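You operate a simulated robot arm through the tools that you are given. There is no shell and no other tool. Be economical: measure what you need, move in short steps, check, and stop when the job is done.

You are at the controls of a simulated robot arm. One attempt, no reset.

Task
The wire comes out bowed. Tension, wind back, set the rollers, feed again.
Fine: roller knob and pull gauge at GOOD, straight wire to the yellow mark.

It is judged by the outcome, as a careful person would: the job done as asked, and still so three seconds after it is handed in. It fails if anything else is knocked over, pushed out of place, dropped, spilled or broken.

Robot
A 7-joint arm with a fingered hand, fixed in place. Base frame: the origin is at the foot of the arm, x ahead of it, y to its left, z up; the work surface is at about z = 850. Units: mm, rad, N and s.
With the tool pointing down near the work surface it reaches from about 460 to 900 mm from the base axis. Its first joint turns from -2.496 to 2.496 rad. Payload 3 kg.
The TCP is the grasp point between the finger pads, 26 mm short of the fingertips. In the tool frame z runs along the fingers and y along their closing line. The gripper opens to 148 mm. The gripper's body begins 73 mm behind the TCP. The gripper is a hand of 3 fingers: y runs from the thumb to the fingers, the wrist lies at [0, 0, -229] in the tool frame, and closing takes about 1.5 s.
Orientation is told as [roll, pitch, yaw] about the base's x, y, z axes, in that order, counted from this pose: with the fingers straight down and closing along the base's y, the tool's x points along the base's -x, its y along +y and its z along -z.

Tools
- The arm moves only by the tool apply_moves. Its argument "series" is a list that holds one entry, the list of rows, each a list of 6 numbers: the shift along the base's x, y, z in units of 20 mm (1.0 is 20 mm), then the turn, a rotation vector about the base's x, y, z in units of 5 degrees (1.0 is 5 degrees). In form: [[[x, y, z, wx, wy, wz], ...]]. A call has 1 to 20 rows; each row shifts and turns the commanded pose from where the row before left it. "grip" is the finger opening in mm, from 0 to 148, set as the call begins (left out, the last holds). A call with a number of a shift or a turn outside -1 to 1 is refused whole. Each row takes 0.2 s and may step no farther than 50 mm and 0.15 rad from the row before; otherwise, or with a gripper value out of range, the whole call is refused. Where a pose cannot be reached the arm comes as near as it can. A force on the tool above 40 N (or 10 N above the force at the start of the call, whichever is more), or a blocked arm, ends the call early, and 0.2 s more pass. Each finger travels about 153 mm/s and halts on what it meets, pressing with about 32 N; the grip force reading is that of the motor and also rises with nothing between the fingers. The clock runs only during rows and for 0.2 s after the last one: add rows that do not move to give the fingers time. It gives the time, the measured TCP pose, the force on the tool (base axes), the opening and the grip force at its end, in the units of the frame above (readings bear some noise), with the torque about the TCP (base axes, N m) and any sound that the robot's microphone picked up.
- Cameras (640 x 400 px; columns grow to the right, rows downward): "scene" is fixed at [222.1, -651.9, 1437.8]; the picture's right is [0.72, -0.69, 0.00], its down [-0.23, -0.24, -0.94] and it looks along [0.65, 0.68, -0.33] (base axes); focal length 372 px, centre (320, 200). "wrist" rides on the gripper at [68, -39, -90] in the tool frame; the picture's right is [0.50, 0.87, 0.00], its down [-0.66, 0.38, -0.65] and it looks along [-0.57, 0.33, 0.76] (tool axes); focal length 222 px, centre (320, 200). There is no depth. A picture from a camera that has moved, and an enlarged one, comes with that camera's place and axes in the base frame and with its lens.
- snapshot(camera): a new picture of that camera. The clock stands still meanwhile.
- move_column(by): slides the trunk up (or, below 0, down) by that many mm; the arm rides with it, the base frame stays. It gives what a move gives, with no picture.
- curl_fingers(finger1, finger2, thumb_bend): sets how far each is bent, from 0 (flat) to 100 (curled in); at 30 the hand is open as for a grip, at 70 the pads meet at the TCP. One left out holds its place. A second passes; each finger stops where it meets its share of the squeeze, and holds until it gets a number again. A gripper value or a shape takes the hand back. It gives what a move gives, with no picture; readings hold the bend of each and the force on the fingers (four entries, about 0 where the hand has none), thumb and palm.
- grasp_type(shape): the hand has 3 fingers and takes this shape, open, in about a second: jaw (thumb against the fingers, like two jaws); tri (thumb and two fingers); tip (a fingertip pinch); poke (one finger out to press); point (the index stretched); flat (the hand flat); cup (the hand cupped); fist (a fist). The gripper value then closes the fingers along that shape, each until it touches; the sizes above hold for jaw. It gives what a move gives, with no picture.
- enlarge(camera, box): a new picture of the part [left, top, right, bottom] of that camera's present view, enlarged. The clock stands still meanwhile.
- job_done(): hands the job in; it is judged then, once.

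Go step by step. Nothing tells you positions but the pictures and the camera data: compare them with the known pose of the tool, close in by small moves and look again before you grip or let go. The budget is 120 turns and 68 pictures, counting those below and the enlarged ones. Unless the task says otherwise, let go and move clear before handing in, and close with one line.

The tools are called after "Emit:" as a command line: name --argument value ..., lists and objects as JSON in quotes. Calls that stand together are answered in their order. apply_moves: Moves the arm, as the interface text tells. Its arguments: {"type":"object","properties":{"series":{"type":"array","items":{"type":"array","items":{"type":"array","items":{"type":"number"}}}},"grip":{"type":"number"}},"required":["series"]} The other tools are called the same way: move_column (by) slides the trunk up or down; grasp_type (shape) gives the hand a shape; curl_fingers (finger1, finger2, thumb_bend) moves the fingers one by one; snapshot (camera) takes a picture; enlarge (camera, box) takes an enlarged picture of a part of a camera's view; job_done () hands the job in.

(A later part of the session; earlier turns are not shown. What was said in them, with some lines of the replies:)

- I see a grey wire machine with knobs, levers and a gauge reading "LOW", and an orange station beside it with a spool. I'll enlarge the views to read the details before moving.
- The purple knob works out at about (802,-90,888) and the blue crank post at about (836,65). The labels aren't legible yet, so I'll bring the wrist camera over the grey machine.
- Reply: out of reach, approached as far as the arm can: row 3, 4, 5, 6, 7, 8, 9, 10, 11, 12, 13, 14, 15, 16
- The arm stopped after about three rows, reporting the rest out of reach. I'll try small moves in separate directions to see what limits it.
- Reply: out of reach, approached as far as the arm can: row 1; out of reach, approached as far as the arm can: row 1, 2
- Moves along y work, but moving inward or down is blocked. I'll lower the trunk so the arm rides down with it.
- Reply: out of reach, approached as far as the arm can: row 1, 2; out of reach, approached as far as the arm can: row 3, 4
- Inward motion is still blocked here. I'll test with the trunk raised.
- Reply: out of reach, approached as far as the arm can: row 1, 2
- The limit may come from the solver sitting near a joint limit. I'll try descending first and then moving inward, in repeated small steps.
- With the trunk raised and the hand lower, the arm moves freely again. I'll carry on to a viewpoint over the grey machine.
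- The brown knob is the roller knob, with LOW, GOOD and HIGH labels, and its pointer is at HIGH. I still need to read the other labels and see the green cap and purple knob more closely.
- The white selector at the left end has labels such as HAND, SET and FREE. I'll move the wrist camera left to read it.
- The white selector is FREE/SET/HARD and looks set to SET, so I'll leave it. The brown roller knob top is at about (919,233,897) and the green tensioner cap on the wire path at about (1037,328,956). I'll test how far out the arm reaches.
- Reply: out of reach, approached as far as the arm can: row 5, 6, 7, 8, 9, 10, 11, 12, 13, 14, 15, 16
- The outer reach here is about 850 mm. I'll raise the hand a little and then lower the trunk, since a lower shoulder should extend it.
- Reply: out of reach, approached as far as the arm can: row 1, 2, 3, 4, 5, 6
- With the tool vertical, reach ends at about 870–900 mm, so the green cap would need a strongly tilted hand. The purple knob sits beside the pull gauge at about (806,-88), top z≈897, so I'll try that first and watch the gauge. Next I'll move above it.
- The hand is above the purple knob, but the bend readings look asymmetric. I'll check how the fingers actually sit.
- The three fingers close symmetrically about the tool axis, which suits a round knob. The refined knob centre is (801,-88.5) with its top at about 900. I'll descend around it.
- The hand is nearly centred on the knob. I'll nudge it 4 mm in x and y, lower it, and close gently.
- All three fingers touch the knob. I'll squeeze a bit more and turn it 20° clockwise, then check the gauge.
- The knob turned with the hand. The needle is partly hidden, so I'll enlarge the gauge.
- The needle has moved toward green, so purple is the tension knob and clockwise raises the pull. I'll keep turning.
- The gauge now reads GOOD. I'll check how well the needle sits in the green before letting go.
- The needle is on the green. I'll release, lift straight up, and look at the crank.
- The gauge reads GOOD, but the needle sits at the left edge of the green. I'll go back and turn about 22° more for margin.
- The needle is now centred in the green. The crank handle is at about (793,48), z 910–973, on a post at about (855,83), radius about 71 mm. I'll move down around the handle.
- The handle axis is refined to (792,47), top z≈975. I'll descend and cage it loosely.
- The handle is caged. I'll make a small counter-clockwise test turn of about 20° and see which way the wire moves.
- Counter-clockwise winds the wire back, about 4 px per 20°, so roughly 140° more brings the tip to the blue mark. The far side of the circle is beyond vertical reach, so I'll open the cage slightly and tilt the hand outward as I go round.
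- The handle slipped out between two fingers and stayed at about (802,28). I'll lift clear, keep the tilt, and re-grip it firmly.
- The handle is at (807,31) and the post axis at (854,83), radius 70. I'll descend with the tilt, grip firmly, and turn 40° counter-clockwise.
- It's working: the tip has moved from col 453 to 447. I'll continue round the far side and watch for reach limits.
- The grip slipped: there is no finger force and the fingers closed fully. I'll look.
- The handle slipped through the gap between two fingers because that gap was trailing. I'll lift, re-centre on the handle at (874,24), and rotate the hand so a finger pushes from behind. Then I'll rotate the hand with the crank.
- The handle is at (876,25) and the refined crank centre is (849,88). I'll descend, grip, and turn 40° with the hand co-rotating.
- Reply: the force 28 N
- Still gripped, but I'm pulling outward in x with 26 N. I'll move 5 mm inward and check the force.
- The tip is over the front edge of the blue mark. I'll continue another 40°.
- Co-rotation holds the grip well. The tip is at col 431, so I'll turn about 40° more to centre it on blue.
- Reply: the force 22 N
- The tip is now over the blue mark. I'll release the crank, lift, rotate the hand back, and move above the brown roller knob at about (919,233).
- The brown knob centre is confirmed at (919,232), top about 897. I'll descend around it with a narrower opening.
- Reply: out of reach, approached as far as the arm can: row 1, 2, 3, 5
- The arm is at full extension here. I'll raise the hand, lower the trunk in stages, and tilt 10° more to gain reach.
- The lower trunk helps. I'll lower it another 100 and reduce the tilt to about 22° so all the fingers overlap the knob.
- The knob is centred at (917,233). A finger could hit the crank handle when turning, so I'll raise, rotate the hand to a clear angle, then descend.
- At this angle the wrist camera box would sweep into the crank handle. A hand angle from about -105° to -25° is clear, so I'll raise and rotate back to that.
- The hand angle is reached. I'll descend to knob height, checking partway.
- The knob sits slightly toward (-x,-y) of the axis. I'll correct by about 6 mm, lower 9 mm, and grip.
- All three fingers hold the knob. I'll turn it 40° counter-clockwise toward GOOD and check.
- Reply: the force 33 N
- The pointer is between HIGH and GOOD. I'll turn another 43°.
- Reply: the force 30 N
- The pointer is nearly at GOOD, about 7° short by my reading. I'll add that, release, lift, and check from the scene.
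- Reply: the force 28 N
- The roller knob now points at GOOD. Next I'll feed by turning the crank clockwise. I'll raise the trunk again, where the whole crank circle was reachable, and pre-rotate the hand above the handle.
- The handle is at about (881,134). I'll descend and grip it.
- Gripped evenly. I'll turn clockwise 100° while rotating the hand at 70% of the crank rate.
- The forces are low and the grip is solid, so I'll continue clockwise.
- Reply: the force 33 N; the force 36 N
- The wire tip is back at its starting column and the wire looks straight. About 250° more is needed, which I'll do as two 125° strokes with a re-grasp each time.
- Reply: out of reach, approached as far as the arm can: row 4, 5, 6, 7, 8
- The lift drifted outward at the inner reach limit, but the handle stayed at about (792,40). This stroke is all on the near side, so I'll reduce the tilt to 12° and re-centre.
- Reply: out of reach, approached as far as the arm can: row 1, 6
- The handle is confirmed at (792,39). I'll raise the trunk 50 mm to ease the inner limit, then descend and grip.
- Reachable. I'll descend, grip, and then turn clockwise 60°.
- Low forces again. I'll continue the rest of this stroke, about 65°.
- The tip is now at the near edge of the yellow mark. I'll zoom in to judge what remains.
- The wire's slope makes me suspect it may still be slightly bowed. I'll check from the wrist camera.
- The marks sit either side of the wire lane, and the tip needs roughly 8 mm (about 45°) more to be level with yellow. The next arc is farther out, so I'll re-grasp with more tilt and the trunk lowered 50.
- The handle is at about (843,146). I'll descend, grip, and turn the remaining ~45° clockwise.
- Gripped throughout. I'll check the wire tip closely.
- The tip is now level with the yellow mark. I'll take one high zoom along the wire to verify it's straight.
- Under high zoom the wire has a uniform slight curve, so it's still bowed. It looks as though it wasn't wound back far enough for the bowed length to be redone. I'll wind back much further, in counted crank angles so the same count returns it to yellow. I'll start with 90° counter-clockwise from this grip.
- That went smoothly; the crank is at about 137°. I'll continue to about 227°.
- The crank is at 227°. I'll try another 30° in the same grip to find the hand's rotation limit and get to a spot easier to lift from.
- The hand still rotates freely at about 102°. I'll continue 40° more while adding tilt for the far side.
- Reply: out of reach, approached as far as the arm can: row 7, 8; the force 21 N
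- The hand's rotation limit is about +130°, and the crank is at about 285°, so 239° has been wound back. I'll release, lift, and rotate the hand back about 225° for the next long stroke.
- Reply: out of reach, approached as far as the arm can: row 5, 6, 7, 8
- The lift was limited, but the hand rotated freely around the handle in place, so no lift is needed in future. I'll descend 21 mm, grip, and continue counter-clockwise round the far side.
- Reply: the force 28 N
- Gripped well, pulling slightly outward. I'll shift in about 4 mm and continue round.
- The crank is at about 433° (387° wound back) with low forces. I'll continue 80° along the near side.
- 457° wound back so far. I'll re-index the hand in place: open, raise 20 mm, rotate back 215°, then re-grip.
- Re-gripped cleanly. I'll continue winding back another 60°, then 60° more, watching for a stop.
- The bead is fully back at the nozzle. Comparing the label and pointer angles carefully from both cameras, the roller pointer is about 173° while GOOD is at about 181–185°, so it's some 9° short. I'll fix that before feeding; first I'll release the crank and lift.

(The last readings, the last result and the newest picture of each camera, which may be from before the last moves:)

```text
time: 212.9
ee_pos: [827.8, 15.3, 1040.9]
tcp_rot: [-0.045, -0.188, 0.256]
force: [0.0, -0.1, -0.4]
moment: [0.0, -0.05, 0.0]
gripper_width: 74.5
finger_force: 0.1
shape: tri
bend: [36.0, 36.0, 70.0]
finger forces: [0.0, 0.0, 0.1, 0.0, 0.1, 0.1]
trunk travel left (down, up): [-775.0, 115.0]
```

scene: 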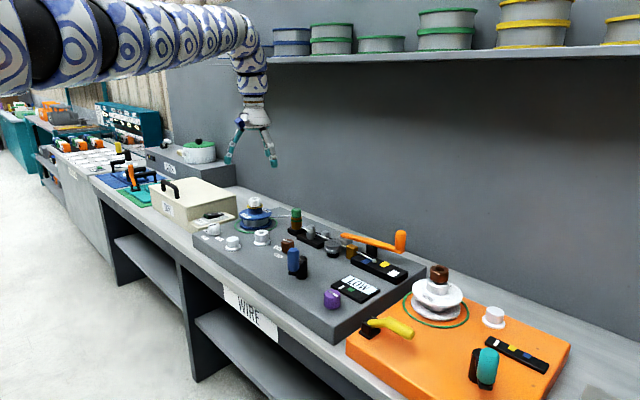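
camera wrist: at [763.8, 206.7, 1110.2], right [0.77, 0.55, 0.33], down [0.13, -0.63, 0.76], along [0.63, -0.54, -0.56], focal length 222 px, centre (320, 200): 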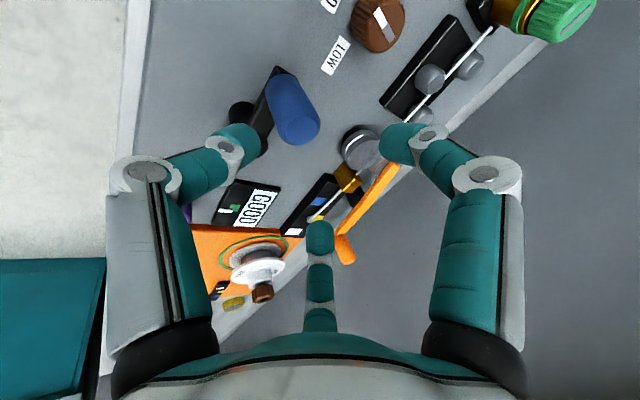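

Lifted clear. I'll move out to the high point above the knob, adding tilt, then lower the trunk.

Emit:
apply_moves --series '[[[0.36, 0.75, 0, 0, -0.28, 0], [0.36, 0.75, 0, 0, -0.28, 0], [0.36, 0.75, 0, 0, -0.28, 0], [0.36, 0.75, 0, 0, -0.28, 0], [0.36, 0.75, 0, 0, -0.28, 0], [0.36, 0.75, 0, 0, -0.28, 0], [0.36, 0.75, 0, 0, -0.28, 0], [0.3, 0.75, 0, 0, -0.24, 0]]]'

Emit:
apply_moves --series '[[[-0.05, 0.34, 0.83, 0, 0, 0], [-0.05, 0.34, 0.83, 0, 0, 0], [-0.05, 0.34, 0.83, 0, 0, 0], [-0.05, 0.34, 0.83, 0, 0, 0], [-0.05, 0.34, 0.83, 0, 0, 0], [-0.05, 0.34, 0.83, 0, 0, 0], [-0.05, 0.34, 0.83, 0, 0, 0], [-0.05, 0.34, 0.83, 0, 0, 0], [-0.05, 0.34, 0.83, 0, 0, 0], [-0.05, 0.34, 0.83, 0, 0, 0], [-0.05, 0.34, 0.83, 0, 0, 0], [-0.05, 0.34, 0.83, 0, 0, 0], [-0.05, 0.34, 0.83, 0, 0, 0], [-0.05, 0.34, 0.83, 0, 0, 0]]]'

```text
time: 214.7
ee_pos: [881.9, 135.3, 1042.1]
tcp_rot: [-0.098, -0.373, 0.269]
force: [-0.4, 0.5, -0.3]
moment: [-0.02, -0.03, 0.0]
gripper_width: 74.7
finger_force: 0.1
shape: tri
bend: [36.0, 36.0, 70.0]
finger forces: [0.1, 0.1, 0.0, 0.1, 0.0, 0.1]
trunk travel left (down, up): [-775.0, 115.0]
```

```text
time: 217.7
ee_pos: [869.2, 232.6, 1278.5]
tcp_rot: [-0.097, -0.374, 0.271]
force: [-0.4, 0.0, 0.7]
moment: [0.01, 0.0, 0.01]
gripper_width: 74.8
finger_force: 0.1
shape: tri
bend: [36.0, 36.0, 70.0]
finger forces: [0.0, 0.1, 0.0, 0.0, 0.1, 0.0]
trunk travel left (down, up): [-775.0, 115.0]
```

Now I'll lower the trunk 250 mm, move over the knob, and descend.

Emit:
move_column --by -250

Emit:
apply_moves --series '[[[0.8, 0, 0, 0, 0, 0], [0.8, 0, 0, 0, 0, 0], [0.55, -0.05, 0, 0, 0, 0], [0, 0, -1, 0, 0, 0], [0, 0, -1, 0, 0, 0], [0, 0, -1, 0, 0, 0], [0, 0, -1, 0, 0, 0], [0, 0, -1, 0, 0, 0], [0, 0, -0.7, 0, 0, 0], [0, 0, 0, 0, 0, 0]]]' --grip 68

```text
time: 220.2
ee_pos: [868.8, 233.0, 1027.8]
tcp_rot: [-0.095, -0.373, 0.272]
force: [0.5, 0.1, 0.4]
moment: [0.0, -0.01, 0.02]
gripper_width: 74.8
finger_force: 0.0
shape: tri
bend: [36.0, 36.0, 70.0]
finger forces: [0.1, 0.0, 0.1, 0.1, 0.1, 0.0]
trunk travel left (down, up): [-525.0, 365.0]
```

```text
time: 222.4
ee_pos: [911.4, 230.8, 912.7]
tcp_rot: [-0.096, -0.373, 0.271]
force: [-0.4, 0.9, -0.3]
moment: [-0.02, 0.01, -0.02]
gripper_width: 68.5
finger_force: 0.1
shape: tri
bend: [38.0, 38.0, 70.0]
finger forces: [0.0, 0.0, 0.1, 0.0, 0.0, 0.1]
trunk travel left (down, up): [-525.0, 365.0]
```

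I'll lower the last 11 mm, grip, turn 9.5° counter-clockwise, release and lift.

Emit:
apply_moves --series '[[[0, 0, -0.5, 0, 0, 0], [0, 0, 0, 0, 0, 0]]]'

Emit:
apply_moves --series '[[[0, 0, 0, 0, 0, 0], [0, 0, 0, 0, 0, 0], [0, 0, 0, 0, 0, 0], [0, 0, 0, 0, 0, 0], [0, 0, 0, 0, 0, 0]]]' --grip 26

Emit:
apply_moves --series '[[[0, 0, 0, -0.36, 0, 0.88], [0, 0, 0, -0.36, 0, 0.88], [0, 0, 0, 0, 0, 0]]]'

Emit:
apply_moves --series '[[[0, 0, 0, 0, 0, 0], [0, 0, 0, 0, 0, 0], [0, 0, 0, 0, 0, 0], [0, 0, 1, 0, 0, 0], [0, 0, 1, 0, 0, 0], [0, 0, 1, 0, 0, 0], [0, 0, 1, 0, 0, 0], [0, 0, 1, 0, 0, 0], [0, 0, 1, 0, 0, 0], [-1, 0, 0, 0, 0, 0], [-1, 0, 0, 0, 0, 0]]]' --grip 68

```text
time: 223.0
ee_pos: [911.8, 232.1, 902.0]
tcp_rot: [-0.099, -0.373, 0.271]
force: [0.6, -0.5, 0.0]
moment: [0.0, 0.03, -0.01]
gripper_width: 68.2
finger_force: 0.0
shape: tri
bend: [38.0, 38.0, 70.0]
finger forces: [0.1, 0.0, 0.0, 0.0, 0.0, 0.1]
trunk travel left (down, up): [-525.0, 365.0]
```

```text
time: 224.2
ee_pos: [911.2, 231.3, 902.5]
tcp_rot: [-0.096, -0.373, 0.269]
force: [1.9, 1.1, -4.8]
moment: [0.05, 0.26, 0.02]
gripper_width: 36.3
finger_force: 31.9
shape: tri
bend: [77.0, 76.0, 70.0]
finger forces: [29.5, 28.1, 0.0, 0.0, 27.0, 0.0]
trunk travel left (down, up): [-525.0, 365.0]
```

```text
time: 225.0
ee_pos: [911.4, 231.7, 901.5]
tcp_rot: [-0.157, -0.348, 0.447]
force: [0.2, -1.1, -11.9]
moment: [0.26, 0.38, -0.04]
gripper_width: 36.1
finger_force: 32.4
shape: tri
bend: [77.0, 76.0, 70.0]
finger forces: [29.6, 27.7, 0.0, 0.0, 27.1, 0.1]
trunk travel left (down, up): [-525.0, 365.0]
```

```text
time: 227.4
ee_pos: [870.0, 231.4, 1021.5]
tcp_rot: [-0.158, -0.351, 0.448]
force: [-0.5, -0.3, 0.9]
moment: [-0.01, 0.02, -0.02]
gripper_width: 68.0
finger_force: 0.1
shape: tri
bend: [38.0, 38.0, 70.0]
finger forces: [0.0, 0.0, 0.1, 0.0, 0.0, 0.1]
trunk travel left (down, up): [-525.0, 365.0]
```

The roller correction went cleanly, so the pointer should now be on GOOD. I'll raise the trunk and return above the crank handle at (828,16), pre-rotating the hand for feeding.

Emit:
move_column --by 250

Emit:
apply_moves --series '[[[0.05, -0.34, -0.83, -0.37, 0, 0.92], [0.05, -0.34, -0.83, -0.37, 0, 0.92], [0.05, -0.34, -0.83, -0.37, 0, 0.92], [0.05, -0.34, -0.83, -0.37, 0, 0.92], [0.05, -0.34, -0.83, -0.37, 0, 0.92], [0.05, -0.34, -0.83, -0.37, 0, 0.92], [0.05, -0.34, -0.83, -0.37, 0, 0.92], [0.05, -0.34, -0.83, -0.37, 0, 0.92], [0.05, -0.34, -0.83, -0.37, 0, 0.92], [0.05, -0.34, -0.83, -0.37, 0, 0.92], [0.05, -0.34, -0.83, -0.37, 0, 0.92], [0.05, -0.34, -0.83, -0.37, 0, 0.92], [0.05, -0.34, -0.83, -0.37, 0, 0.92], [0.05, -0.34, -0.83, -0.37, 0, 0.92]]]' --grip 75

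Emit:
apply_moves --series '[[[-0.34, -0.75, 0, 0, 0.28, 0], [-0.34, -0.75, 0, 0, 0.28, 0], [-0.34, -0.75, 0, 0, 0.28, 0], [-0.34, -0.75, 0, 0, 0.28, 0], [-0.34, -0.75, 0, 0, 0.28, 0], [-0.34, -0.75, 0, 0, 0.28, 0], [-0.34, -0.75, 0, 0, 0.28, 0], [-0.34, -0.75, 0, 0, 0.24, 0]]]'

```text
time: 230.0
ee_pos: [871.4, 232.1, 1271.1]
tcp_rot: [-0.16, -0.353, 0.445]
force: [-0.4, 0.1, -0.2]
moment: [0.0, 0.01, 0.01]
gripper_width: 67.6
finger_force: 0.0
shape: tri
bend: [38.0, 38.0, 70.0]
finger forces: [0.0, 0.1, 0.1, 0.1, 0.1, 0.0]
trunk travel left (down, up): [-775.0, 115.0]
```

```text
time: 233.0
ee_pos: [888.5, 136.2, 1038.7]
tcp_rot: [-0.383, 0.017, 1.626]
force: [-0.6, -0.3, -0.4]
moment: [-0.02, 0.0, 0.04]
gripper_width: 74.9
finger_force: 0.0
shape: tri
bend: [36.0, 36.0, 70.0]
finger forces: [0.1, 0.1, 0.0, 0.0, 0.0, 0.1]
trunk travel left (down, up): [-775.0, 115.0]
```

```text
time: 234.8
ee_pos: [831.7, 16.0, 1040.0]
tcp_rot: [-0.188, 0.007, 1.628]
force: [0.1, 0.8, 0.0]
moment: [0.05, 0.0, -0.01]
gripper_width: 74.7
finger_force: 0.1
shape: tri
bend: [36.0, 36.0, 70.0]
finger forces: [0.0, 0.0, 0.0, 0.1, 0.0, 0.0]
trunk travel left (down, up): [-775.0, 115.0]
```

Aligned within about 4 mm. I'll descend, grip, and start feeding clockwise.

Emit:
apply_moves --series '[[[-0.18, 0, -1, 0, 0, 0], [0, 0, -1, 0, 0, 0], [0, 0, -1, 0, 0, 0], [0, 0, -1, 0, 0, 0], [0, 0, -0.4, 0, 0, 0], [0, 0, 0, 0, 0, 0]]]'

Emit:
apply_moves --series '[[[0, 0, 0, 0, 0, 0], [0, 0, 0, 0, 0, 0], [0, 0, 0, 0, 0, 0], [0, 0, 0, 0, 0, 0], [0, 0, 0, 0, 0, 0], [0, 0, 0, 0, 0, 0]]]' --grip 18

Emit:
apply_moves --series '[[[-0.265, 0.095, 0, 0.2, 0, -0.97], [-0.265, 0.095, 0, 0.2, 0, -0.97], [-0.243, 0.14, 0, 0.2, 0, -0.97], [-0.243, 0.14, 0, 0.2, 0, -0.97], [-0.215, 0.178, 0, 0.2, 0, -0.97], [-0.215, 0.178, 0, 0.2, 0, -0.97], [-0.183, 0.215, 0, 0.2, 0, -0.97], [-0.183, 0.215, 0, 0.2, 0, -0.97], [-0.143, 0.245, 0, 0.2, 0, -0.97], [-0.143, 0.245, 0, 0.2, 0, -0.97]]]'

```text
time: 236.2
ee_pos: [827.3, 17.7, 952.1]
tcp_rot: [-0.19, 0.008, 1.628]
force: [1.1, 0.8, -0.1]
moment: [0.01, -0.01, 0.01]
gripper_width: 74.6
finger_force: 0.0
shape: tri
bend: [36.0, 36.0, 70.0]
finger forces: [0.1, 0.0, 0.0, 0.1, 0.0, 0.1]
trunk travel left (down, up): [-775.0, 115.0]
```

```text
time: 237.6
ee_pos: [826.8, 16.2, 952.4]
tcp_rot: [-0.189, 0.007, 1.628]
force: [-0.7, 1.2, -6.2]
moment: [0.01, 0.1, -0.01]
gripper_width: 21.5
finger_force: 32.4
shape: tri
bend: [74.0, 74.0, 70.0]
finger forces: [27.7, 30.3, 0.0, 0.0, 26.4, 0.0]
trunk travel left (down, up): [-775.0, 115.0]
```

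```text
time: 239.8
ee_pos: [787.0, 51.2, 950.0]
tcp_rot: [-0.129, -0.151, 0.775]
force: [3.4, -2.2, 2.8]
moment: [-0.58, 0.27, 0.01]
gripper_width: 20.6
finger_force: 32.2
shape: tri
bend: [74.0, 74.0, 70.0]
finger forces: [34.7, 25.9, 0.1, 0.0, 34.4, 0.0]
trunk travel left (down, up): [-775.0, 115.0]
```

Feeding smoothly, crank at about 205°. I'll continue 80°.

Emit:
apply_moves --series '[[[-0.098, 0.263, 0, 0.2, 0, -0.97], [-0.098, 0.263, 0, 0.2, 0, -0.97], [-0.05, 0.275, 0, 0.2, 0, -0.97], [-0.05, 0.275, 0, 0.2, 0, -0.97], [-0.002, 0.283, 0, 0.2, 0, -0.97], [-0.002, 0.283, 0, 0.2, 0, -0.97], [0.048, 0.278, 0, 0.2, 0, -0.97], [0.048, 0.278, 0, 0.2, 0, -0.97]]]'

Emit:
apply_moves --series '[[[0.095, 0.265, 0, 0.2, 0, -0.97], [0.095, 0.265, 0, 0.2, 0, -0.97], [0.14, 0.243, 0, 0.2, 0, -0.97], [0.14, 0.243, 0, 0.2, 0, -0.97], [0.18, 0.218, 0, 0.2, 0, -0.97], [0.18, 0.218, 0, 0.2, 0, -0.97], [0.213, 0.18, 0, 0.2, 0, -0.97], [0.213, 0.18, 0, 0.2, 0, -0.97]]]'

```text
time: 241.6
ee_pos: [781.5, 95.6, 950.1]
tcp_rot: [0.0, -0.208, 0.072]
force: [7.2, -5.9, -0.2]
moment: [-0.51, 0.54, -0.04]
gripper_width: 20.5
finger_force: 31.7
shape: tri
bend: [75.0, 58.0, 71.0]
finger forces: [30.3, 27.7, 0.0, 0.0, 35.0, 0.0]
trunk travel left (down, up): [-775.0, 115.0]
```

```text
time: 243.4
ee_pos: [807.3, 130.5, 949.7]
tcp_rot: [0.132, -0.168, -0.632]
force: [0.9, -9.3, -9.4]
moment: [-0.33, 0.57, -0.07]
gripper_width: 20.8
finger_force: 32.6
shape: tri
bend: [75.0, 58.0, 72.0]
finger forces: [26.6, 29.9, 0.0, 0.0, 37.3, 0.0]
trunk travel left (down, up): [-775.0, 115.0]
```

The crank is at 125°. I'll continue 60° with increasing tilt.

Emit:
apply_moves --series '[[[0.243, 0.135, 0, 0.21, -0.2, -0.96], [0.243, 0.135, 0, 0.22, -0.2, -0.96], [0.265, 0.09, 0, 0.24, -0.2, -0.95], [0.265, 0.09, 0, 0.25, -0.2, -0.95], [0.275, 0.045, 0, 0.27, -0.2, -0.94], [0.275, 0.045, 0, 0.29, -0.2, -0.94], [0.28, 0.0, 0, 0.3, -0.2, -0.93], [0.28, 0.0, 0, 0.32, -0.2, -0.93], [0.278, -0.048, 0, 0.33, -0.2, -0.93], [0.278, -0.048, 0, 0.35, -0.2, -0.92], [0.265, -0.095, 0, 0.37, 0, -0.92], [0.265, -0.095, 0, 0.37, 0, -0.92]]]'

```text
time: 246.0
ee_pos: [871.6, 134.4, 951.0]
tcp_rot: [0.393, 0.026, -1.647]
force: [-15.9, -13.4, -1.2]
moment: [-0.25, 0.32, -0.24]
gripper_width: 18.7
finger_force: 32.7
shape: tri
bend: [78.0, 57.0, 73.0]
finger forces: [0.0, 32.9, 0.0, 0.1, 52.5, 0.0]
trunk travel left (down, up): [-775.0, 115.0]
```

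One finger has lost contact at about 64°, so it's time to re-index. I'll open, raise slightly, rotate the hand forward 200° in place, lower, and re-grip.

Emit:
apply_moves --series '[[[0, 0, 0, 0, 0, 0], [0, 0, 0, 0, 0, 0], [0, 0, 0, 0, 0, 0], [0, 0, 1, 0, 0, 0], [0, 0, 0, -0.37, 0, 0.92], [0, 0, 0, -0.37, 0, 0.92], [0, 0, 0, -0.37, 0, 0.92], [0, 0, 0, -0.37, 0, 0.92], [0, 0, 0, -0.37, 0, 0.92], [0, 0, 0, -0.37, 0, 0.92], [0, 0, 0, -0.37, 0, 0.92], [0, 0, 0, -0.37, 0, 0.92], [0, 0, 0, -0.37, 0, 0.92], [0, 0, 0, -0.37, 0, 0.92], [0, 0, 0, -0.37, 0, 0.92], [0, 0, 0, -0.37, 0, 0.92], [0, 0, 0, -0.37, 0, 0.92], [0, 0, 0, -0.37, 0, 0.92], [0, 0, 0, -0.37, 0, 0.92], [0, 0, 0, -0.37, 0, 0.92]]]' --grip 75

Emit:
apply_moves --series '[[[0, 0, 0, -0.37, 0, 0.92], [0, 0, 0, -0.37, 0, 0.92], [0, 0, 0, -0.37, 0, 0.92], [0, 0, 0, -0.37, 0, 0.92], [0, 0, 0, -0.37, 0, 0.92], [0, 0, 0, -0.37, 0, 0.92], [0, 0, 0, -0.37, 0, 0.92], [0, 0, 0, -0.37, 0, 0.92], [0, 0, 0, -0.37, 0, 0.92], [0, 0, 0, -0.37, 0, 0.92], [0, 0, 0, -0.37, 0, 0.92], [0, 0, 0, -0.37, 0, 0.92], [0, 0, 0, -0.37, 0, 0.92], [0, 0, 0, -0.37, 0, 0.92]]]'

Emit:
apply_moves --series '[[[0, 0, 0, -0.37, 0, 0.92], [0, 0, 0, -0.37, 0, 0.92], [0, 0, 0, -0.37, 0, 0.92], [0, 0, 0, -0.37, 0, 0.92], [0, 0, 0, -0.37, 0, 0.92], [0, 0, 0, -0.37, 0, 0.92], [0, 0, 0, -0.37, 0, 0.92], [0, 0, 0, -0.37, 0, 0.92], [0, 0, 0, -0.37, 0, 0.92], [0, 0, 0, -0.37, 0, 0.92], [0, 0, -1, 0, 0, 0], [0, 0, 0, 0, 0, 0]]]'

Emit:
apply_moves --series '[[[0, 0, 0, 0, 0, 0], [0, 0, 0, 0, 0, 0], [0, 0, 0, 0, 0, 0], [0, 0, 0, 0, 0, 0], [0, 0, 0, 0, 0, 0], [0, 0, 0, 0, 0, 0]]]' --grip 18

```text
time: 250.2
ee_pos: [872.6, 136.3, 971.0]
tcp_rot: [0.114, -0.373, -0.285]
force: [0.1, 0.6, 0.0]
moment: [0.0, -0.02, -0.04]
gripper_width: 74.4
finger_force: 0.0
shape: tri
bend: [36.0, 36.0, 70.0]
finger forces: [0.0, 0.1, 0.1, 0.0, 0.0, 0.0]
trunk travel left (down, up): [-775.0, 115.0]
```

```text
time: 253.2
ee_pos: [871.2, 136.4, 970.1]
tcp_rot: [-0.307, -0.225, 0.987]
force: [-0.5, -0.4, 0.5]
moment: [-0.01, -0.01, 0.01]
gripper_width: 74.5
finger_force: 0.0
shape: tri
bend: [36.0, 36.0, 70.0]
finger forces: [0.1, 0.0, 0.0, 0.1, 0.1, 0.0]
trunk travel left (down, up): [-775.0, 115.0]
```

```text
time: 255.8
ee_pos: [872.0, 138.2, 952.2]
tcp_rot: [-0.363, 0.084, 1.798]
force: [-1.0, -0.1, 0.8]
moment: [0.01, -0.02, -0.04]
gripper_width: 74.7
finger_force: 0.1
shape: tri
bend: [36.0, 36.0, 70.0]
finger forces: [0.0, 0.0, 0.0, 0.0, 0.0, 0.0]
trunk travel left (down, up): [-775.0, 115.0]
```

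```text
time: 257.2
ee_pos: [872.2, 138.5, 951.2]
tcp_rot: [-0.362, 0.084, 1.797]
force: [2.8, 5.2, -5.4]
moment: [-0.12, 0.15, 0.08]
gripper_width: 25.0
finger_force: 31.7
shape: tri
bend: [76.0, 72.0, 70.0]
finger forces: [28.1, 24.9, 0.1, 0.1, 30.9, 0.0]
trunk travel left (down, up): [-775.0, 115.0]
```

Re-gripped and centred at 65°. I'll feed on round the far side.

Emit:
apply_moves --series '[[[0.243, -0.14, 0, 0.37, 0, -0.92], [0.243, -0.14, 0, 0.37, 0, -0.92], [0.218, -0.18, 0, 0.37, 0, -0.92], [0.218, -0.18, 0, 0.37, 0, -0.92], [0.18, -0.213, 0, 0.37, 0, -0.92], [0.18, -0.213, 0, 0.37, 0, -0.92], [0.143, -0.243, 0, 0.37, 0, -0.92], [0.143, -0.243, 0, 0.37, 0, -0.92], [0.098, -0.265, 0, 0.37, 0, -0.92], [0.098, -0.265, 0, 0.37, 0, -0.92]]]'

Emit:
apply_moves --series '[[[0.05, -0.275, 0, 0.37, 0, -0.92], [0.05, -0.275, 0, 0.37, 0, -0.92], [0.002, -0.283, 0, 0.37, 0, -0.92], [0.002, -0.283, 0, 0.37, 0, -0.92], [-0.048, -0.278, 0, 0.37, 0, -0.92], [-0.048, -0.278, 0, 0.37, 0, -0.92], [-0.095, -0.265, 0, 0.37, 0, -0.92], [-0.095, -0.265, 0, 0.37, 0, -0.92], [-0.14, -0.243, 0, 0.37, 0, -0.92], [-0.14, -0.243, 0, 0.37, 0, -0.92]]]'

```text
time: 259.4
ee_pos: [905.4, 94.6, 952.0]
tcp_rot: [-0.306, -0.225, 0.983]
force: [-1.0, 3.5, -1.7]
moment: [0.07, -0.05, 0.01]
gripper_width: 14.1
finger_force: 32.0
shape: tri
bend: [79.0, 76.0, 75.0]
finger forces: [0.1, 0.0, 0.1, 0.0, 0.0, 0.0]
trunk travel left (down, up): [-775.0, 115.0]
```

```text
time: 261.6
ee_pos: [897.2, 40.7, 950.6]
tcp_rot: [-0.022, -0.387, 0.084]
force: [3.9, 3.2, 2.3]
moment: [0.02, 0.07, 0.0]
gripper_width: 13.9
finger_force: 31.6
shape: tri
bend: [79.0, 77.0, 75.0]
finger forces: [0.1, 8.0, 0.0, 0.0, 0.0, 0.0]
trunk travel left (down, up): [-775.0, 115.0]
```

The handle slipped out during that stroke. I'll lift clear and use the last picture from the scene camera to locate the handle, the tip and the knob together.

Emit:
apply_moves --series '[[[0, 0, 1, 0, 0, 0], [0, 0, 1, 0, 0, 0], [0, 0, 1, 0, 0, 0], [0, 0, 1, 0, 0, 0], [0, 0, 1, 0, 0, 0]]]'

Emit:
enlarge --camera "scene" --box '[268, 212, 396, 292]'

```text
time: 262.8
ee_pos: [897.2, 40.1, 1050.2]
tcp_rot: [-0.022, -0.389, 0.09]
force: [-0.9, -1.1, -0.4]
moment: [0.02, 0.0, 0.03]
gripper_width: 13.2
finger_force: 32.1
shape: tri
bend: [80.0, 77.0, 75.0]
finger forces: [0.0, 0.1, 0.1, 0.1, 0.0, 0.0]
trunk travel left (down, up): [-775.0, 115.0]
```

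```text
5.00 times, centred on (332, 252) of scene
camera zoom: at [222.1, -651.9, 1437.8], right [0.72, -0.69, 0.0], down [-0.23, -0.24, -0.94], along [0.65, 0.68, -0.33], focal length 1857 px, centre (260, -60)
```

zoom: 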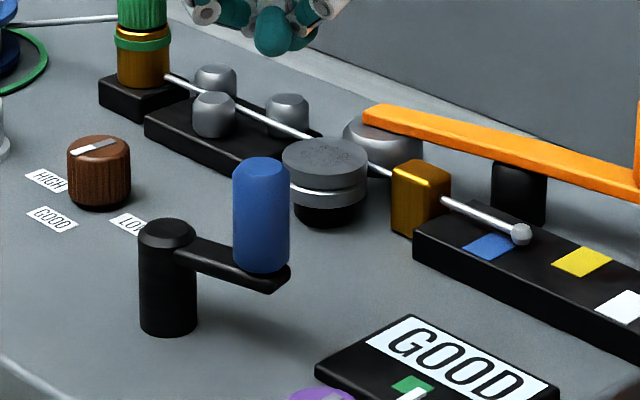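

The last picture shows good news: the roller pointer is now right on GOOD and the wire comes out straight. The handle is at (871,24), about -64°, and the tip needs about 33 px (~219°) more to be level with yellow. I'll open, move over the handle, and pre-rotate the hand by 100°.

Emit:
apply_moves --series '[[[0, 0, 0, 0, 0, 0], [0, 0, 0, 0, 0, 0], [-0.26, -0.18, 0, -0.37, 0, 0.92], [-0.26, -0.18, 0, -0.37, 0, 0.92], [-0.26, -0.18, 0, -0.37, 0, 0.92], [-0.26, -0.18, 0, -0.37, 0, 0.92], [-0.26, -0.16, 0, -0.37, 0, 0.92], [0, 0, 0, -0.37, 0, 0.92], [0, 0, 0, -0.37, 0, 0.92], [0, 0, 0, -0.37, 0, 0.92], [0, 0, 0, -0.37, 0, 0.92], [0, 0, 0, -0.37, 0, 0.92], [0, 0, 0, -0.37, 0, 0.92], [0, 0, 0, -0.37, 0, 0.92], [0, 0, 0, -0.37, 0, 0.92], [0, 0, 0, -0.37, 0, 0.92], [0, 0, 0, -0.37, 0, 0.92], [0, 0, 0, -0.37, 0, 0.92], [0, 0, 0, -0.37, 0, 0.92], [0, 0, 0, -0.37, 0, 0.92]]]' --grip 75

```text
time: 267.0
ee_pos: [881.4, 25.2, 1040.6]
tcp_rot: [-0.372, 0.022, 1.637]
force: [1.0, 0.8, 0.0]
moment: [0.0, 0.0, 0.0]
gripper_width: 74.7
finger_force: 0.1
shape: tri
bend: [36.0, 36.0, 70.0]
finger forces: [0.1, 0.1, 0.0, 0.1, 0.1, 0.0]
out of reach, approached as far as the arm can: row 5, 6, 7
trunk travel left (down, up): [-775.0, 115.0]
```

Close, at (881,25). I'll reduce tilt slightly, shift 10 mm inward, and descend onto the handle.

Emit:
apply_moves --series '[[[0, 0, 0, 0, 0.6, 0], [0, 0, 0, 0, 0.6, 0], [-0.25, -0.06, -0.3, 0, 0, 0], [-0.25, -0.06, -0.3, 0, 0, 0], [0, 0, 0, 0, 0, 0]]]'

```text
time: 268.2
ee_pos: [871.1, 24.4, 1029.2]
tcp_rot: [-0.267, 0.012, 1.639]
force: [-0.1, 0.2, 0.8]
moment: [0.0, 0.0, 0.04]
gripper_width: 74.3
finger_force: 0.0
shape: tri
bend: [36.0, 36.0, 70.0]
finger forces: [0.0, 0.1, 0.0, 0.0, 0.0, 0.0]
trunk travel left (down, up): [-775.0, 115.0]
```

Well aligned. I'll descend and grip.

Emit:
apply_moves --series '[[[0, -0.03, -1, 0, 0, 0], [0, -0.03, -1, 0, 0, 0], [0, 0, -1, 0, 0, 0], [0, 0, -1, 0, 0, 0], [0, 0, 0, 0, 0, 0]]]'

Emit:
apply_moves --series '[[[0, 0, 0, 0, 0, 0], [0, 0, 0, 0, 0, 0], [0, 0, 0, 0, 0, 0], [0, 0, 0, 0, 0, 0], [0, 0, 0, 0, 0, 0], [0, 0, 0, 0, 0, 0]]]' --grip 18

```text
time: 269.4
ee_pos: [871.5, 24.3, 950.6]
tcp_rot: [-0.268, 0.012, 1.637]
force: [-0.4, -1.4, 5.2]
moment: [0.17, 0.11, 0.01]
gripper_width: 73.6
finger_force: 0.0
shape: tri
bend: [36.0, 78.0, 70.0]
finger forces: [0.1, 5.7, 0.0, 0.0, 0.0, 0.1]
trunk travel left (down, up): [-775.0, 115.0]
```

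```text
time: 270.8
ee_pos: [871.5, 23.4, 948.9]
tcp_rot: [-0.266, 0.012, 1.637]
force: [3.3, -4.9, -0.4]
moment: [-0.12, -0.08, 0.06]
gripper_width: 19.3
finger_force: 0.1
shape: tri
bend: [56.0, 73.0, 70.0]
finger forces: [6.0, 0.4, 0.0, 0.0, 0.0, 0.0]
trunk travel left (down, up): [-775.0, 115.0]
```

The grip reads 19 mm with little force. I'll squeeze further to see whether the handle is really between the fingers.

Emit:
apply_moves --series '[[[0, 0, 0, 0, 0, 0], [0, 0, 0, 0, 0, 0], [0, 0, 0, 0, 0, 0], [0, 0, 0, 0, 0, 0]]]' --grip 8

```text
time: 271.8
ee_pos: [869.9, 24.4, 949.9]
tcp_rot: [-0.267, 0.013, 1.639]
force: [-0.5, -3.9, 0.2]
moment: [-0.05, -0.02, 0.04]
gripper_width: 9.2
finger_force: 0.1
shape: tri
bend: [60.0, 63.0, 70.0]
finger forces: [5.6, 2.0, 0.0, 0.1, 0.0, 0.1]
trunk travel left (down, up): [-775.0, 115.0]
```

The reading is ambiguous: two fingers touch something lightly. I'll close fully to see whether it is the handle.

Emit:
apply_moves --series '[[[0, 0, 0, 0, 0, 0], [0, 0, 0, 0, 0, 0], [0, 0, 0, 0, 0, 0], [0, 0, 0, 0, 0, 0], [0, 0, 0, 0, 0, 0]]]' --grip 0

```text
time: 273.0
ee_pos: [871.2, 23.9, 949.2]
tcp_rot: [-0.267, 0.013, 1.64]
force: [2.1, -0.6, -1.2]
moment: [0.06, -0.05, 0.0]
gripper_width: 0.0
finger_force: 32.3
shape: tri
bend: [73.0, 73.0, 68.0]
finger forces: [2.4, 0.1, 0.0, 0.0, 0.0, 0.1]
trunk travel left (down, up): [-775.0, 115.0]
```

The handle is not inside the grip but is next to the hand. A closed hand moving along the crank circle pushed it reliably before, leading by about 30°, so I'll feed by pushing clockwise with the closed hand and check forces on the way.

Emit:
apply_moves --series '[[[-0.25, -0.14, 0, 0.1, 0.12, -0.49], [-0.265, -0.12, 0, 0.1, 0.12, -0.49], [-0.275, -0.06, 0, 0.1, 0.12, -0.49], [-0.275, -0.04, 0, 0.1, 0.12, -0.49], [-0.283, -0.002, 0, 0.1, 0.12, -0.49], [-0.283, -0.002, 0, 0.1, 0.12, -0.49]]]'

```text
time: 274.4
ee_pos: [840.9, 16.8, 948.8]
tcp_rot: [-0.201, -0.035, 1.379]
force: [4.6, 0.6, 0.3]
moment: [0.02, -0.1, -0.05]
gripper_width: 0.0
finger_force: 32.5
shape: tri
bend: [73.0, 73.0, 67.0]
finger forces: [0.0, 0.1, 0.0, 0.1, 0.0, 0.0]
trunk travel left (down, up): [-775.0, 115.0]
```

A steady 4.6 N opposes the motion, matching crank drag, so the handle is ahead and being pushed. I'll continue clockwise.

Emit:
apply_moves --series '[[[-0.278, 0.02, 0, 0.1, 0, -0.49], [-0.278, 0.045, 0, 0.1, 0, -0.49], [-0.265, 0.085, 0, 0.1, 0, -0.49], [-0.265, 0.105, 0, 0.1, 0, -0.49], [-0.243, 0.13, 0, 0.1, 0, -0.49], [-0.243, 0.15, 0, 0.1, 0, -0.49], [-0.215, 0.17, 0, 0.1, 0, -0.49], [-0.215, 0.185, 0, 0.1, 0, -0.49]]]'

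Emit:
apply_moves --series '[[[-0.183, 0.215, 0, 0.1, 0, -0.49], [-0.183, 0.215, 0, 0.1, 0, -0.49], [-0.143, 0.245, 0, 0.1, 0, -0.49], [-0.143, 0.245, 0, 0.1, 0, -0.49], [-0.098, 0.263, 0, 0.1, 0, -0.49], [-0.098, 0.263, 0, 0.1, 0, -0.49]]]'

```text
time: 275.9
ee_pos: [810.7, 27.9, 950.8]
tcp_rot: [-0.189, -0.092, 1.117]
force: [26.0, 7.3, -11.1]
moment: [-0.75, 0.55, -0.96]
gripper_width: 0.4
finger_force: 32.3
shape: tri
bend: [77.0, 75.0, 75.0]
finger forces: [0.0, 24.2, 0.0, 0.0, 5.7, 0.0]
trunk travel left (down, up): [-775.0, 115.0]
stopped in row 7: the force on the tool passed its limit at 40 N (the readings are from after the stop); the commanded pose is now the measured one
```

```text
time: 276.8
ee_pos: [802.0, 40.2, 951.8]
tcp_rot: [-0.177, -0.119, 0.975]
force: [23.7, 1.8, -9.2]
moment: [-0.52, 0.55, -0.79]
gripper_width: 0.0
finger_force: 32.2
shape: tri
bend: [77.0, 75.0, 75.0]
finger forces: [0.0, 21.4, 0.0, 0.0, 6.2, 0.0]
trunk travel left (down, up): [-775.0, 115.0]
stopped in row 4: the force on the tool passed its limit at 40 N (the readings are from after the stop); the commanded pose is now the measured one
```

The hand is now wedged beside the handle. From the force and moment, the handle is at about 180°, near (780,79). I'll back off, lift with the trunk, open, rotate, and move over it.

Emit:
apply_moves --series '[[[0.3, -0.15, 0, 0, 0, 0], [0, 0, 0, 0, 0, 0]]]'

Emit:
move_column --by 95

Emit:
apply_moves --series '[[[0, 0, 0, 0.2, 0, -0.97], [0, 0, 0, 0.2, 0, -0.97], [0, 0, 0, 0.2, 0, -0.97], [0, 0, 0, 0.2, 0, -0.97], [0, 0, 0, 0.2, 0, -0.97], [0, 0, 0, 0.2, 0, -0.97], [0, 0, 0, 0.2, 0, -0.97], [0, 0, 0, 0.2, 0, -0.97], [-0.4, 0.7, 0, 0.2, 0, -0.97], [-0.4, 0.7, 0, 0.2, 0, -0.97], [-0.4, 0.7, 0, 0.2, 0, -0.97], [0, 0, 0, 0, 0, 0]]]' --grip 85

```text
time: 277.4
ee_pos: [805.0, 37.5, 950.5]
tcp_rot: [-0.177, -0.116, 0.977]
force: [12.0, 0.0, -1.1]
moment: [-0.08, 0.34, -0.43]
gripper_width: 0.1
finger_force: 32.1
shape: tri
bend: [78.0, 75.0, 76.0]
finger forces: [0.0, 11.5, 0.0, 0.0, 1.8, 0.0]
trunk travel left (down, up): [-775.0, 115.0]
```

```text
time: 278.7
ee_pos: [804.8, 38.3, 1046.3]
tcp_rot: [-0.177, -0.116, 0.976]
force: [0.5, -0.4, 0.2]
moment: [0.01, 0.02, 0.0]
gripper_width: 0.0
finger_force: 31.6
shape: tri
bend: [78.0, 74.0, 76.0]
finger forces: [0.0, 0.1, 0.0, 0.0, 0.0, 0.0]
trunk travel left (down, up): [-870.0, 20.0]
```

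```text
time: 281.3
ee_pos: [780.7, 81.4, 1046.1]
tcp_rot: [-0.012, -0.204, 0.016]
force: [0.6, 0.1, 0.9]
moment: [0.02, -0.04, 0.01]
gripper_width: 84.4
finger_force: 0.1
shape: tri
bend: [33.0, 33.0, 70.0]
finger forces: [0.0, 0.0, 0.0, 0.0, 0.0, 0.1]
trunk travel left (down, up): [-870.0, 20.0]
```

I'm above the estimate. Contact readings suggest y≈75, so I'll shift 5 mm and lower with the trunk in steps, watching for contact.

Emit:
apply_moves --series '[[[0, -0.25, 0, 0, 0, 0], [0, 0, 0, 0, 0, 0]]]'

Emit:
move_column --by -60

Emit:
move_column --by -37

Emit:
apply_moves --series '[[[0, 0, 0, 0, 0, 0], [0, 0, 0, 0, 0, 0], [0, 0, 0, 0, 0, 0], [0, 0, 0, 0, 0, 0], [0, 0, 0, 0, 0, 0], [0, 0, 0, 0, 0, 0]]]' --grip 16

```text
time: 281.9
ee_pos: [779.2, 76.4, 1046.1]
tcp_rot: [-0.012, -0.203, 0.019]
force: [-1.3, -1.0, 0.5]
moment: [0.03, 0.0, 0.01]
gripper_width: 84.4
finger_force: 0.1
shape: tri
bend: [33.0, 33.0, 70.0]
finger forces: [0.0, 0.0, 0.0, 0.0, 0.0, 0.0]
trunk travel left (down, up): [-870.0, 20.0]
```

```text
time: 282.9
ee_pos: [779.6, 75.5, 987.0]
tcp_rot: [-0.014, -0.206, 0.017]
force: [-0.1, -1.1, 0.0]
moment: [-0.01, 0.03, 0.03]
gripper_width: 84.6
finger_force: 0.2
shape: tri
bend: [33.0, 33.0, 70.0]
finger forces: [0.1, 0.1, 0.0, 0.0, 0.1, 0.0]
trunk travel left (down, up): [-810.0, 80.0]
```

```text
time: 283.7
ee_pos: [779.7, 76.2, 949.4]
tcp_rot: [-0.012, -0.204, 0.019]
force: [0.2, 0.0, 0.2]
moment: [-0.02, 0.0, 0.03]
gripper_width: 84.5
finger_force: 0.0
shape: tri
bend: [33.0, 33.0, 70.0]
finger forces: [0.0, 0.0, 0.0, 0.0, 0.1, 0.0]
trunk travel left (down, up): [-773.0, 117.0]
```

```text
time: 285.1
ee_pos: [780.0, 76.6, 948.9]
tcp_rot: [-0.012, -0.203, 0.018]
force: [0.3, -0.8, -6.1]
moment: [-0.04, 0.13, 0.01]
gripper_width: 24.8
finger_force: 31.8
shape: tri
bend: [75.0, 74.0, 70.0]
finger forces: [27.6, 26.9, 0.0, 0.1, 29.8, 0.0]
trunk travel left (down, up): [-773.0, 117.0]
```

The handle is firmly gripped by all three fingers at 182°. I'll feed clockwise the remaining 105° with co-rotation.

Emit:
apply_moves --series '[[[0.015, 0.283, 0, 0.2, 0, -0.97], [0.015, 0.283, 0, 0.2, 0, -0.97], [0.065, 0.273, 0, 0.2, 0, -0.97], [0.065, 0.273, 0, 0.2, 0, -0.97], [0.11, 0.26, 0, 0.2, 0, -0.97], [0.11, 0.26, 0, 0.2, 0, -0.97], [0.153, 0.235, 0, 0.2, 0, -0.97], [0.153, 0.235, 0, 0.2, 0, -0.97], [0.19, 0.205, 0, 0.2, 0, -0.97], [0.19, 0.205, 0, 0.2, 0, -0.97]]]'

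Emit:
apply_moves --series '[[[0.225, 0.17, 0, 0.2, 0, -0.97], [0.225, 0.17, 0, 0.2, 0, -0.97], [0.25, 0.127, 0, 0.2, 0, -0.97], [0.25, 0.127, 0, 0.2, 0, -0.97], [0.27, 0.083, 0, 0.22, -0.15, -0.96], [0.27, 0.083, 0, 0.23, -0.15, -0.96], [0.28, 0.035, 0, 0.24, -0.15, -0.95], [0.28, 0.035, 0, 0.25, -0.15, -0.95]]]'

```text
time: 287.3
ee_pos: [801.6, 126.0, 950.0]
tcp_rot: [0.146, -0.135, -0.859]
force: [-0.5, -1.5, -8.7]
moment: [-0.38, 0.37, 0.0]
gripper_width: 24.9
finger_force: 31.9
shape: tri
bend: [74.0, 74.0, 69.0]
finger forces: [29.0, 27.5, 0.0, 0.1, 35.8, 0.0]
trunk travel left (down, up): [-773.0, 117.0]
```

```text
time: 289.1
ee_pos: [842.2, 141.7, 947.5]
tcp_rot: [0.246, -0.004, -1.541]
force: [-3.4, -17.2, -4.0]
moment: [-0.76, 0.77, -0.05]
gripper_width: 25.6
finger_force: 32.1
shape: tri
bend: [56.0, 74.0, 72.0]
finger forces: [27.6, 32.8, 0.1, 0.0, 46.1, 0.0]
trunk travel left (down, up): [-773.0, 117.0]
```

The crank is at 92°. I'll do the last 20°, which centres the tip on yellow by both estimates.

Emit:
apply_moves --series '[[[0.28, -0.015, 0, 0.27, -0.2, -0.94], [0.28, -0.03, 0, 0.29, -0.2, -0.94], [0.273, -0.065, 0, 0.1, -0.2, -0.3], [0.273, -0.08, 0, 0.1, -0.2, -0.3], [0, 0, 0, 0, 0, 0]]]'

```text
time: 290.3
ee_pos: [863.6, 138.7, 949.5]
tcp_rot: [0.313, 0.069, -1.75]
force: [-11.8, -19.7, -7.2]
moment: [-0.64, 1.12, -0.1]
gripper_width: 25.1
finger_force: 31.7
shape: tri
bend: [59.0, 74.0, 72.0]
finger forces: [28.0, 34.4, 0.0, 0.0, 48.4, 0.0]
trunk travel left (down, up): [-773.0, 117.0]
```

The crank is at 72°. I'll release, lift straight up with the trunk, and back away clear.

Emit:
apply_moves --series '[[[0, 0, 0, 0, 0, 0], [0, 0, 0, 0, 0, 0], [0, 0, 0, 0, 0, 0], [0, 0, 0, 0, 0, 0]]]' --grip 80

Emit:
move_column --by 110

Emit:
apply_moves --series '[[[-0.5, 0, 0.5, 0, 0, 0], [-0.5, 0, 0.5, 0, 0, 0], [-0.5, 0, 0.5, 0, 0, 0], [0, 0, 0, 0, 0, 0], [0, 0, 0, 0, 0, 0]]]'

```text
time: 291.3
ee_pos: [865.0, 140.6, 950.1]
tcp_rot: [0.313, 0.069, -1.749]
force: [0.3, 0.1, -0.3]
moment: [0.0, 0.01, 0.0]
gripper_width: 79.3
finger_force: 0.0
shape: tri
bend: [35.0, 35.0, 70.0]
finger forces: [0.0, 0.0, 0.0, 0.0, 0.0, 0.0]
trunk travel left (down, up): [-773.0, 117.0]
```

```text
time: 292.7
ee_pos: [864.7, 139.8, 1058.9]
tcp_rot: [0.313, 0.068, -1.75]
force: [0.1, 0.2, 0.2]
moment: [-0.05, 0.02, -0.04]
gripper_width: 79.6
finger_force: 0.0
shape: tri
bend: [35.0, 35.0, 70.0]
finger forces: [0.0, 0.1, 0.1, 0.0, 0.1, 0.0]
trunk travel left (down, up): [-883.0, 7.0]
```

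```text
time: 293.9
ee_pos: [834.0, 140.4, 1090.9]
tcp_rot: [0.312, 0.068, -1.752]
force: [-0.9, -0.2, -0.1]
moment: [0.0, -0.02, -0.01]
gripper_width: 79.4
finger_force: 0.1
shape: tri
bend: [35.0, 35.0, 70.0]
finger forces: [0.1, 0.0, 0.1, 0.0, 0.0, 0.0]
trunk travel left (down, up): [-883.0, 7.0]
```

The hand is open and clear of the machine. By the crank count the tip is at yellow, the gauge last read GOOD with the needle on the green, and the roller knob last pointed at GOOD, so I'm handing in.

Emit:
job_done

```text
The job is handed in.
```

I've handed the job in. The pull gauge reads GOOD and the roller knob points at GOOD, but I couldn't check the wire's final position or straightness by picture. The wire looked straight partway through the last feed, and by crank angle its tip should be within a few millimetres of the yellow mark's centre. The first feed came out still bowed, so I wound fully back, nudged the roller knob onto GOOD and fed again.
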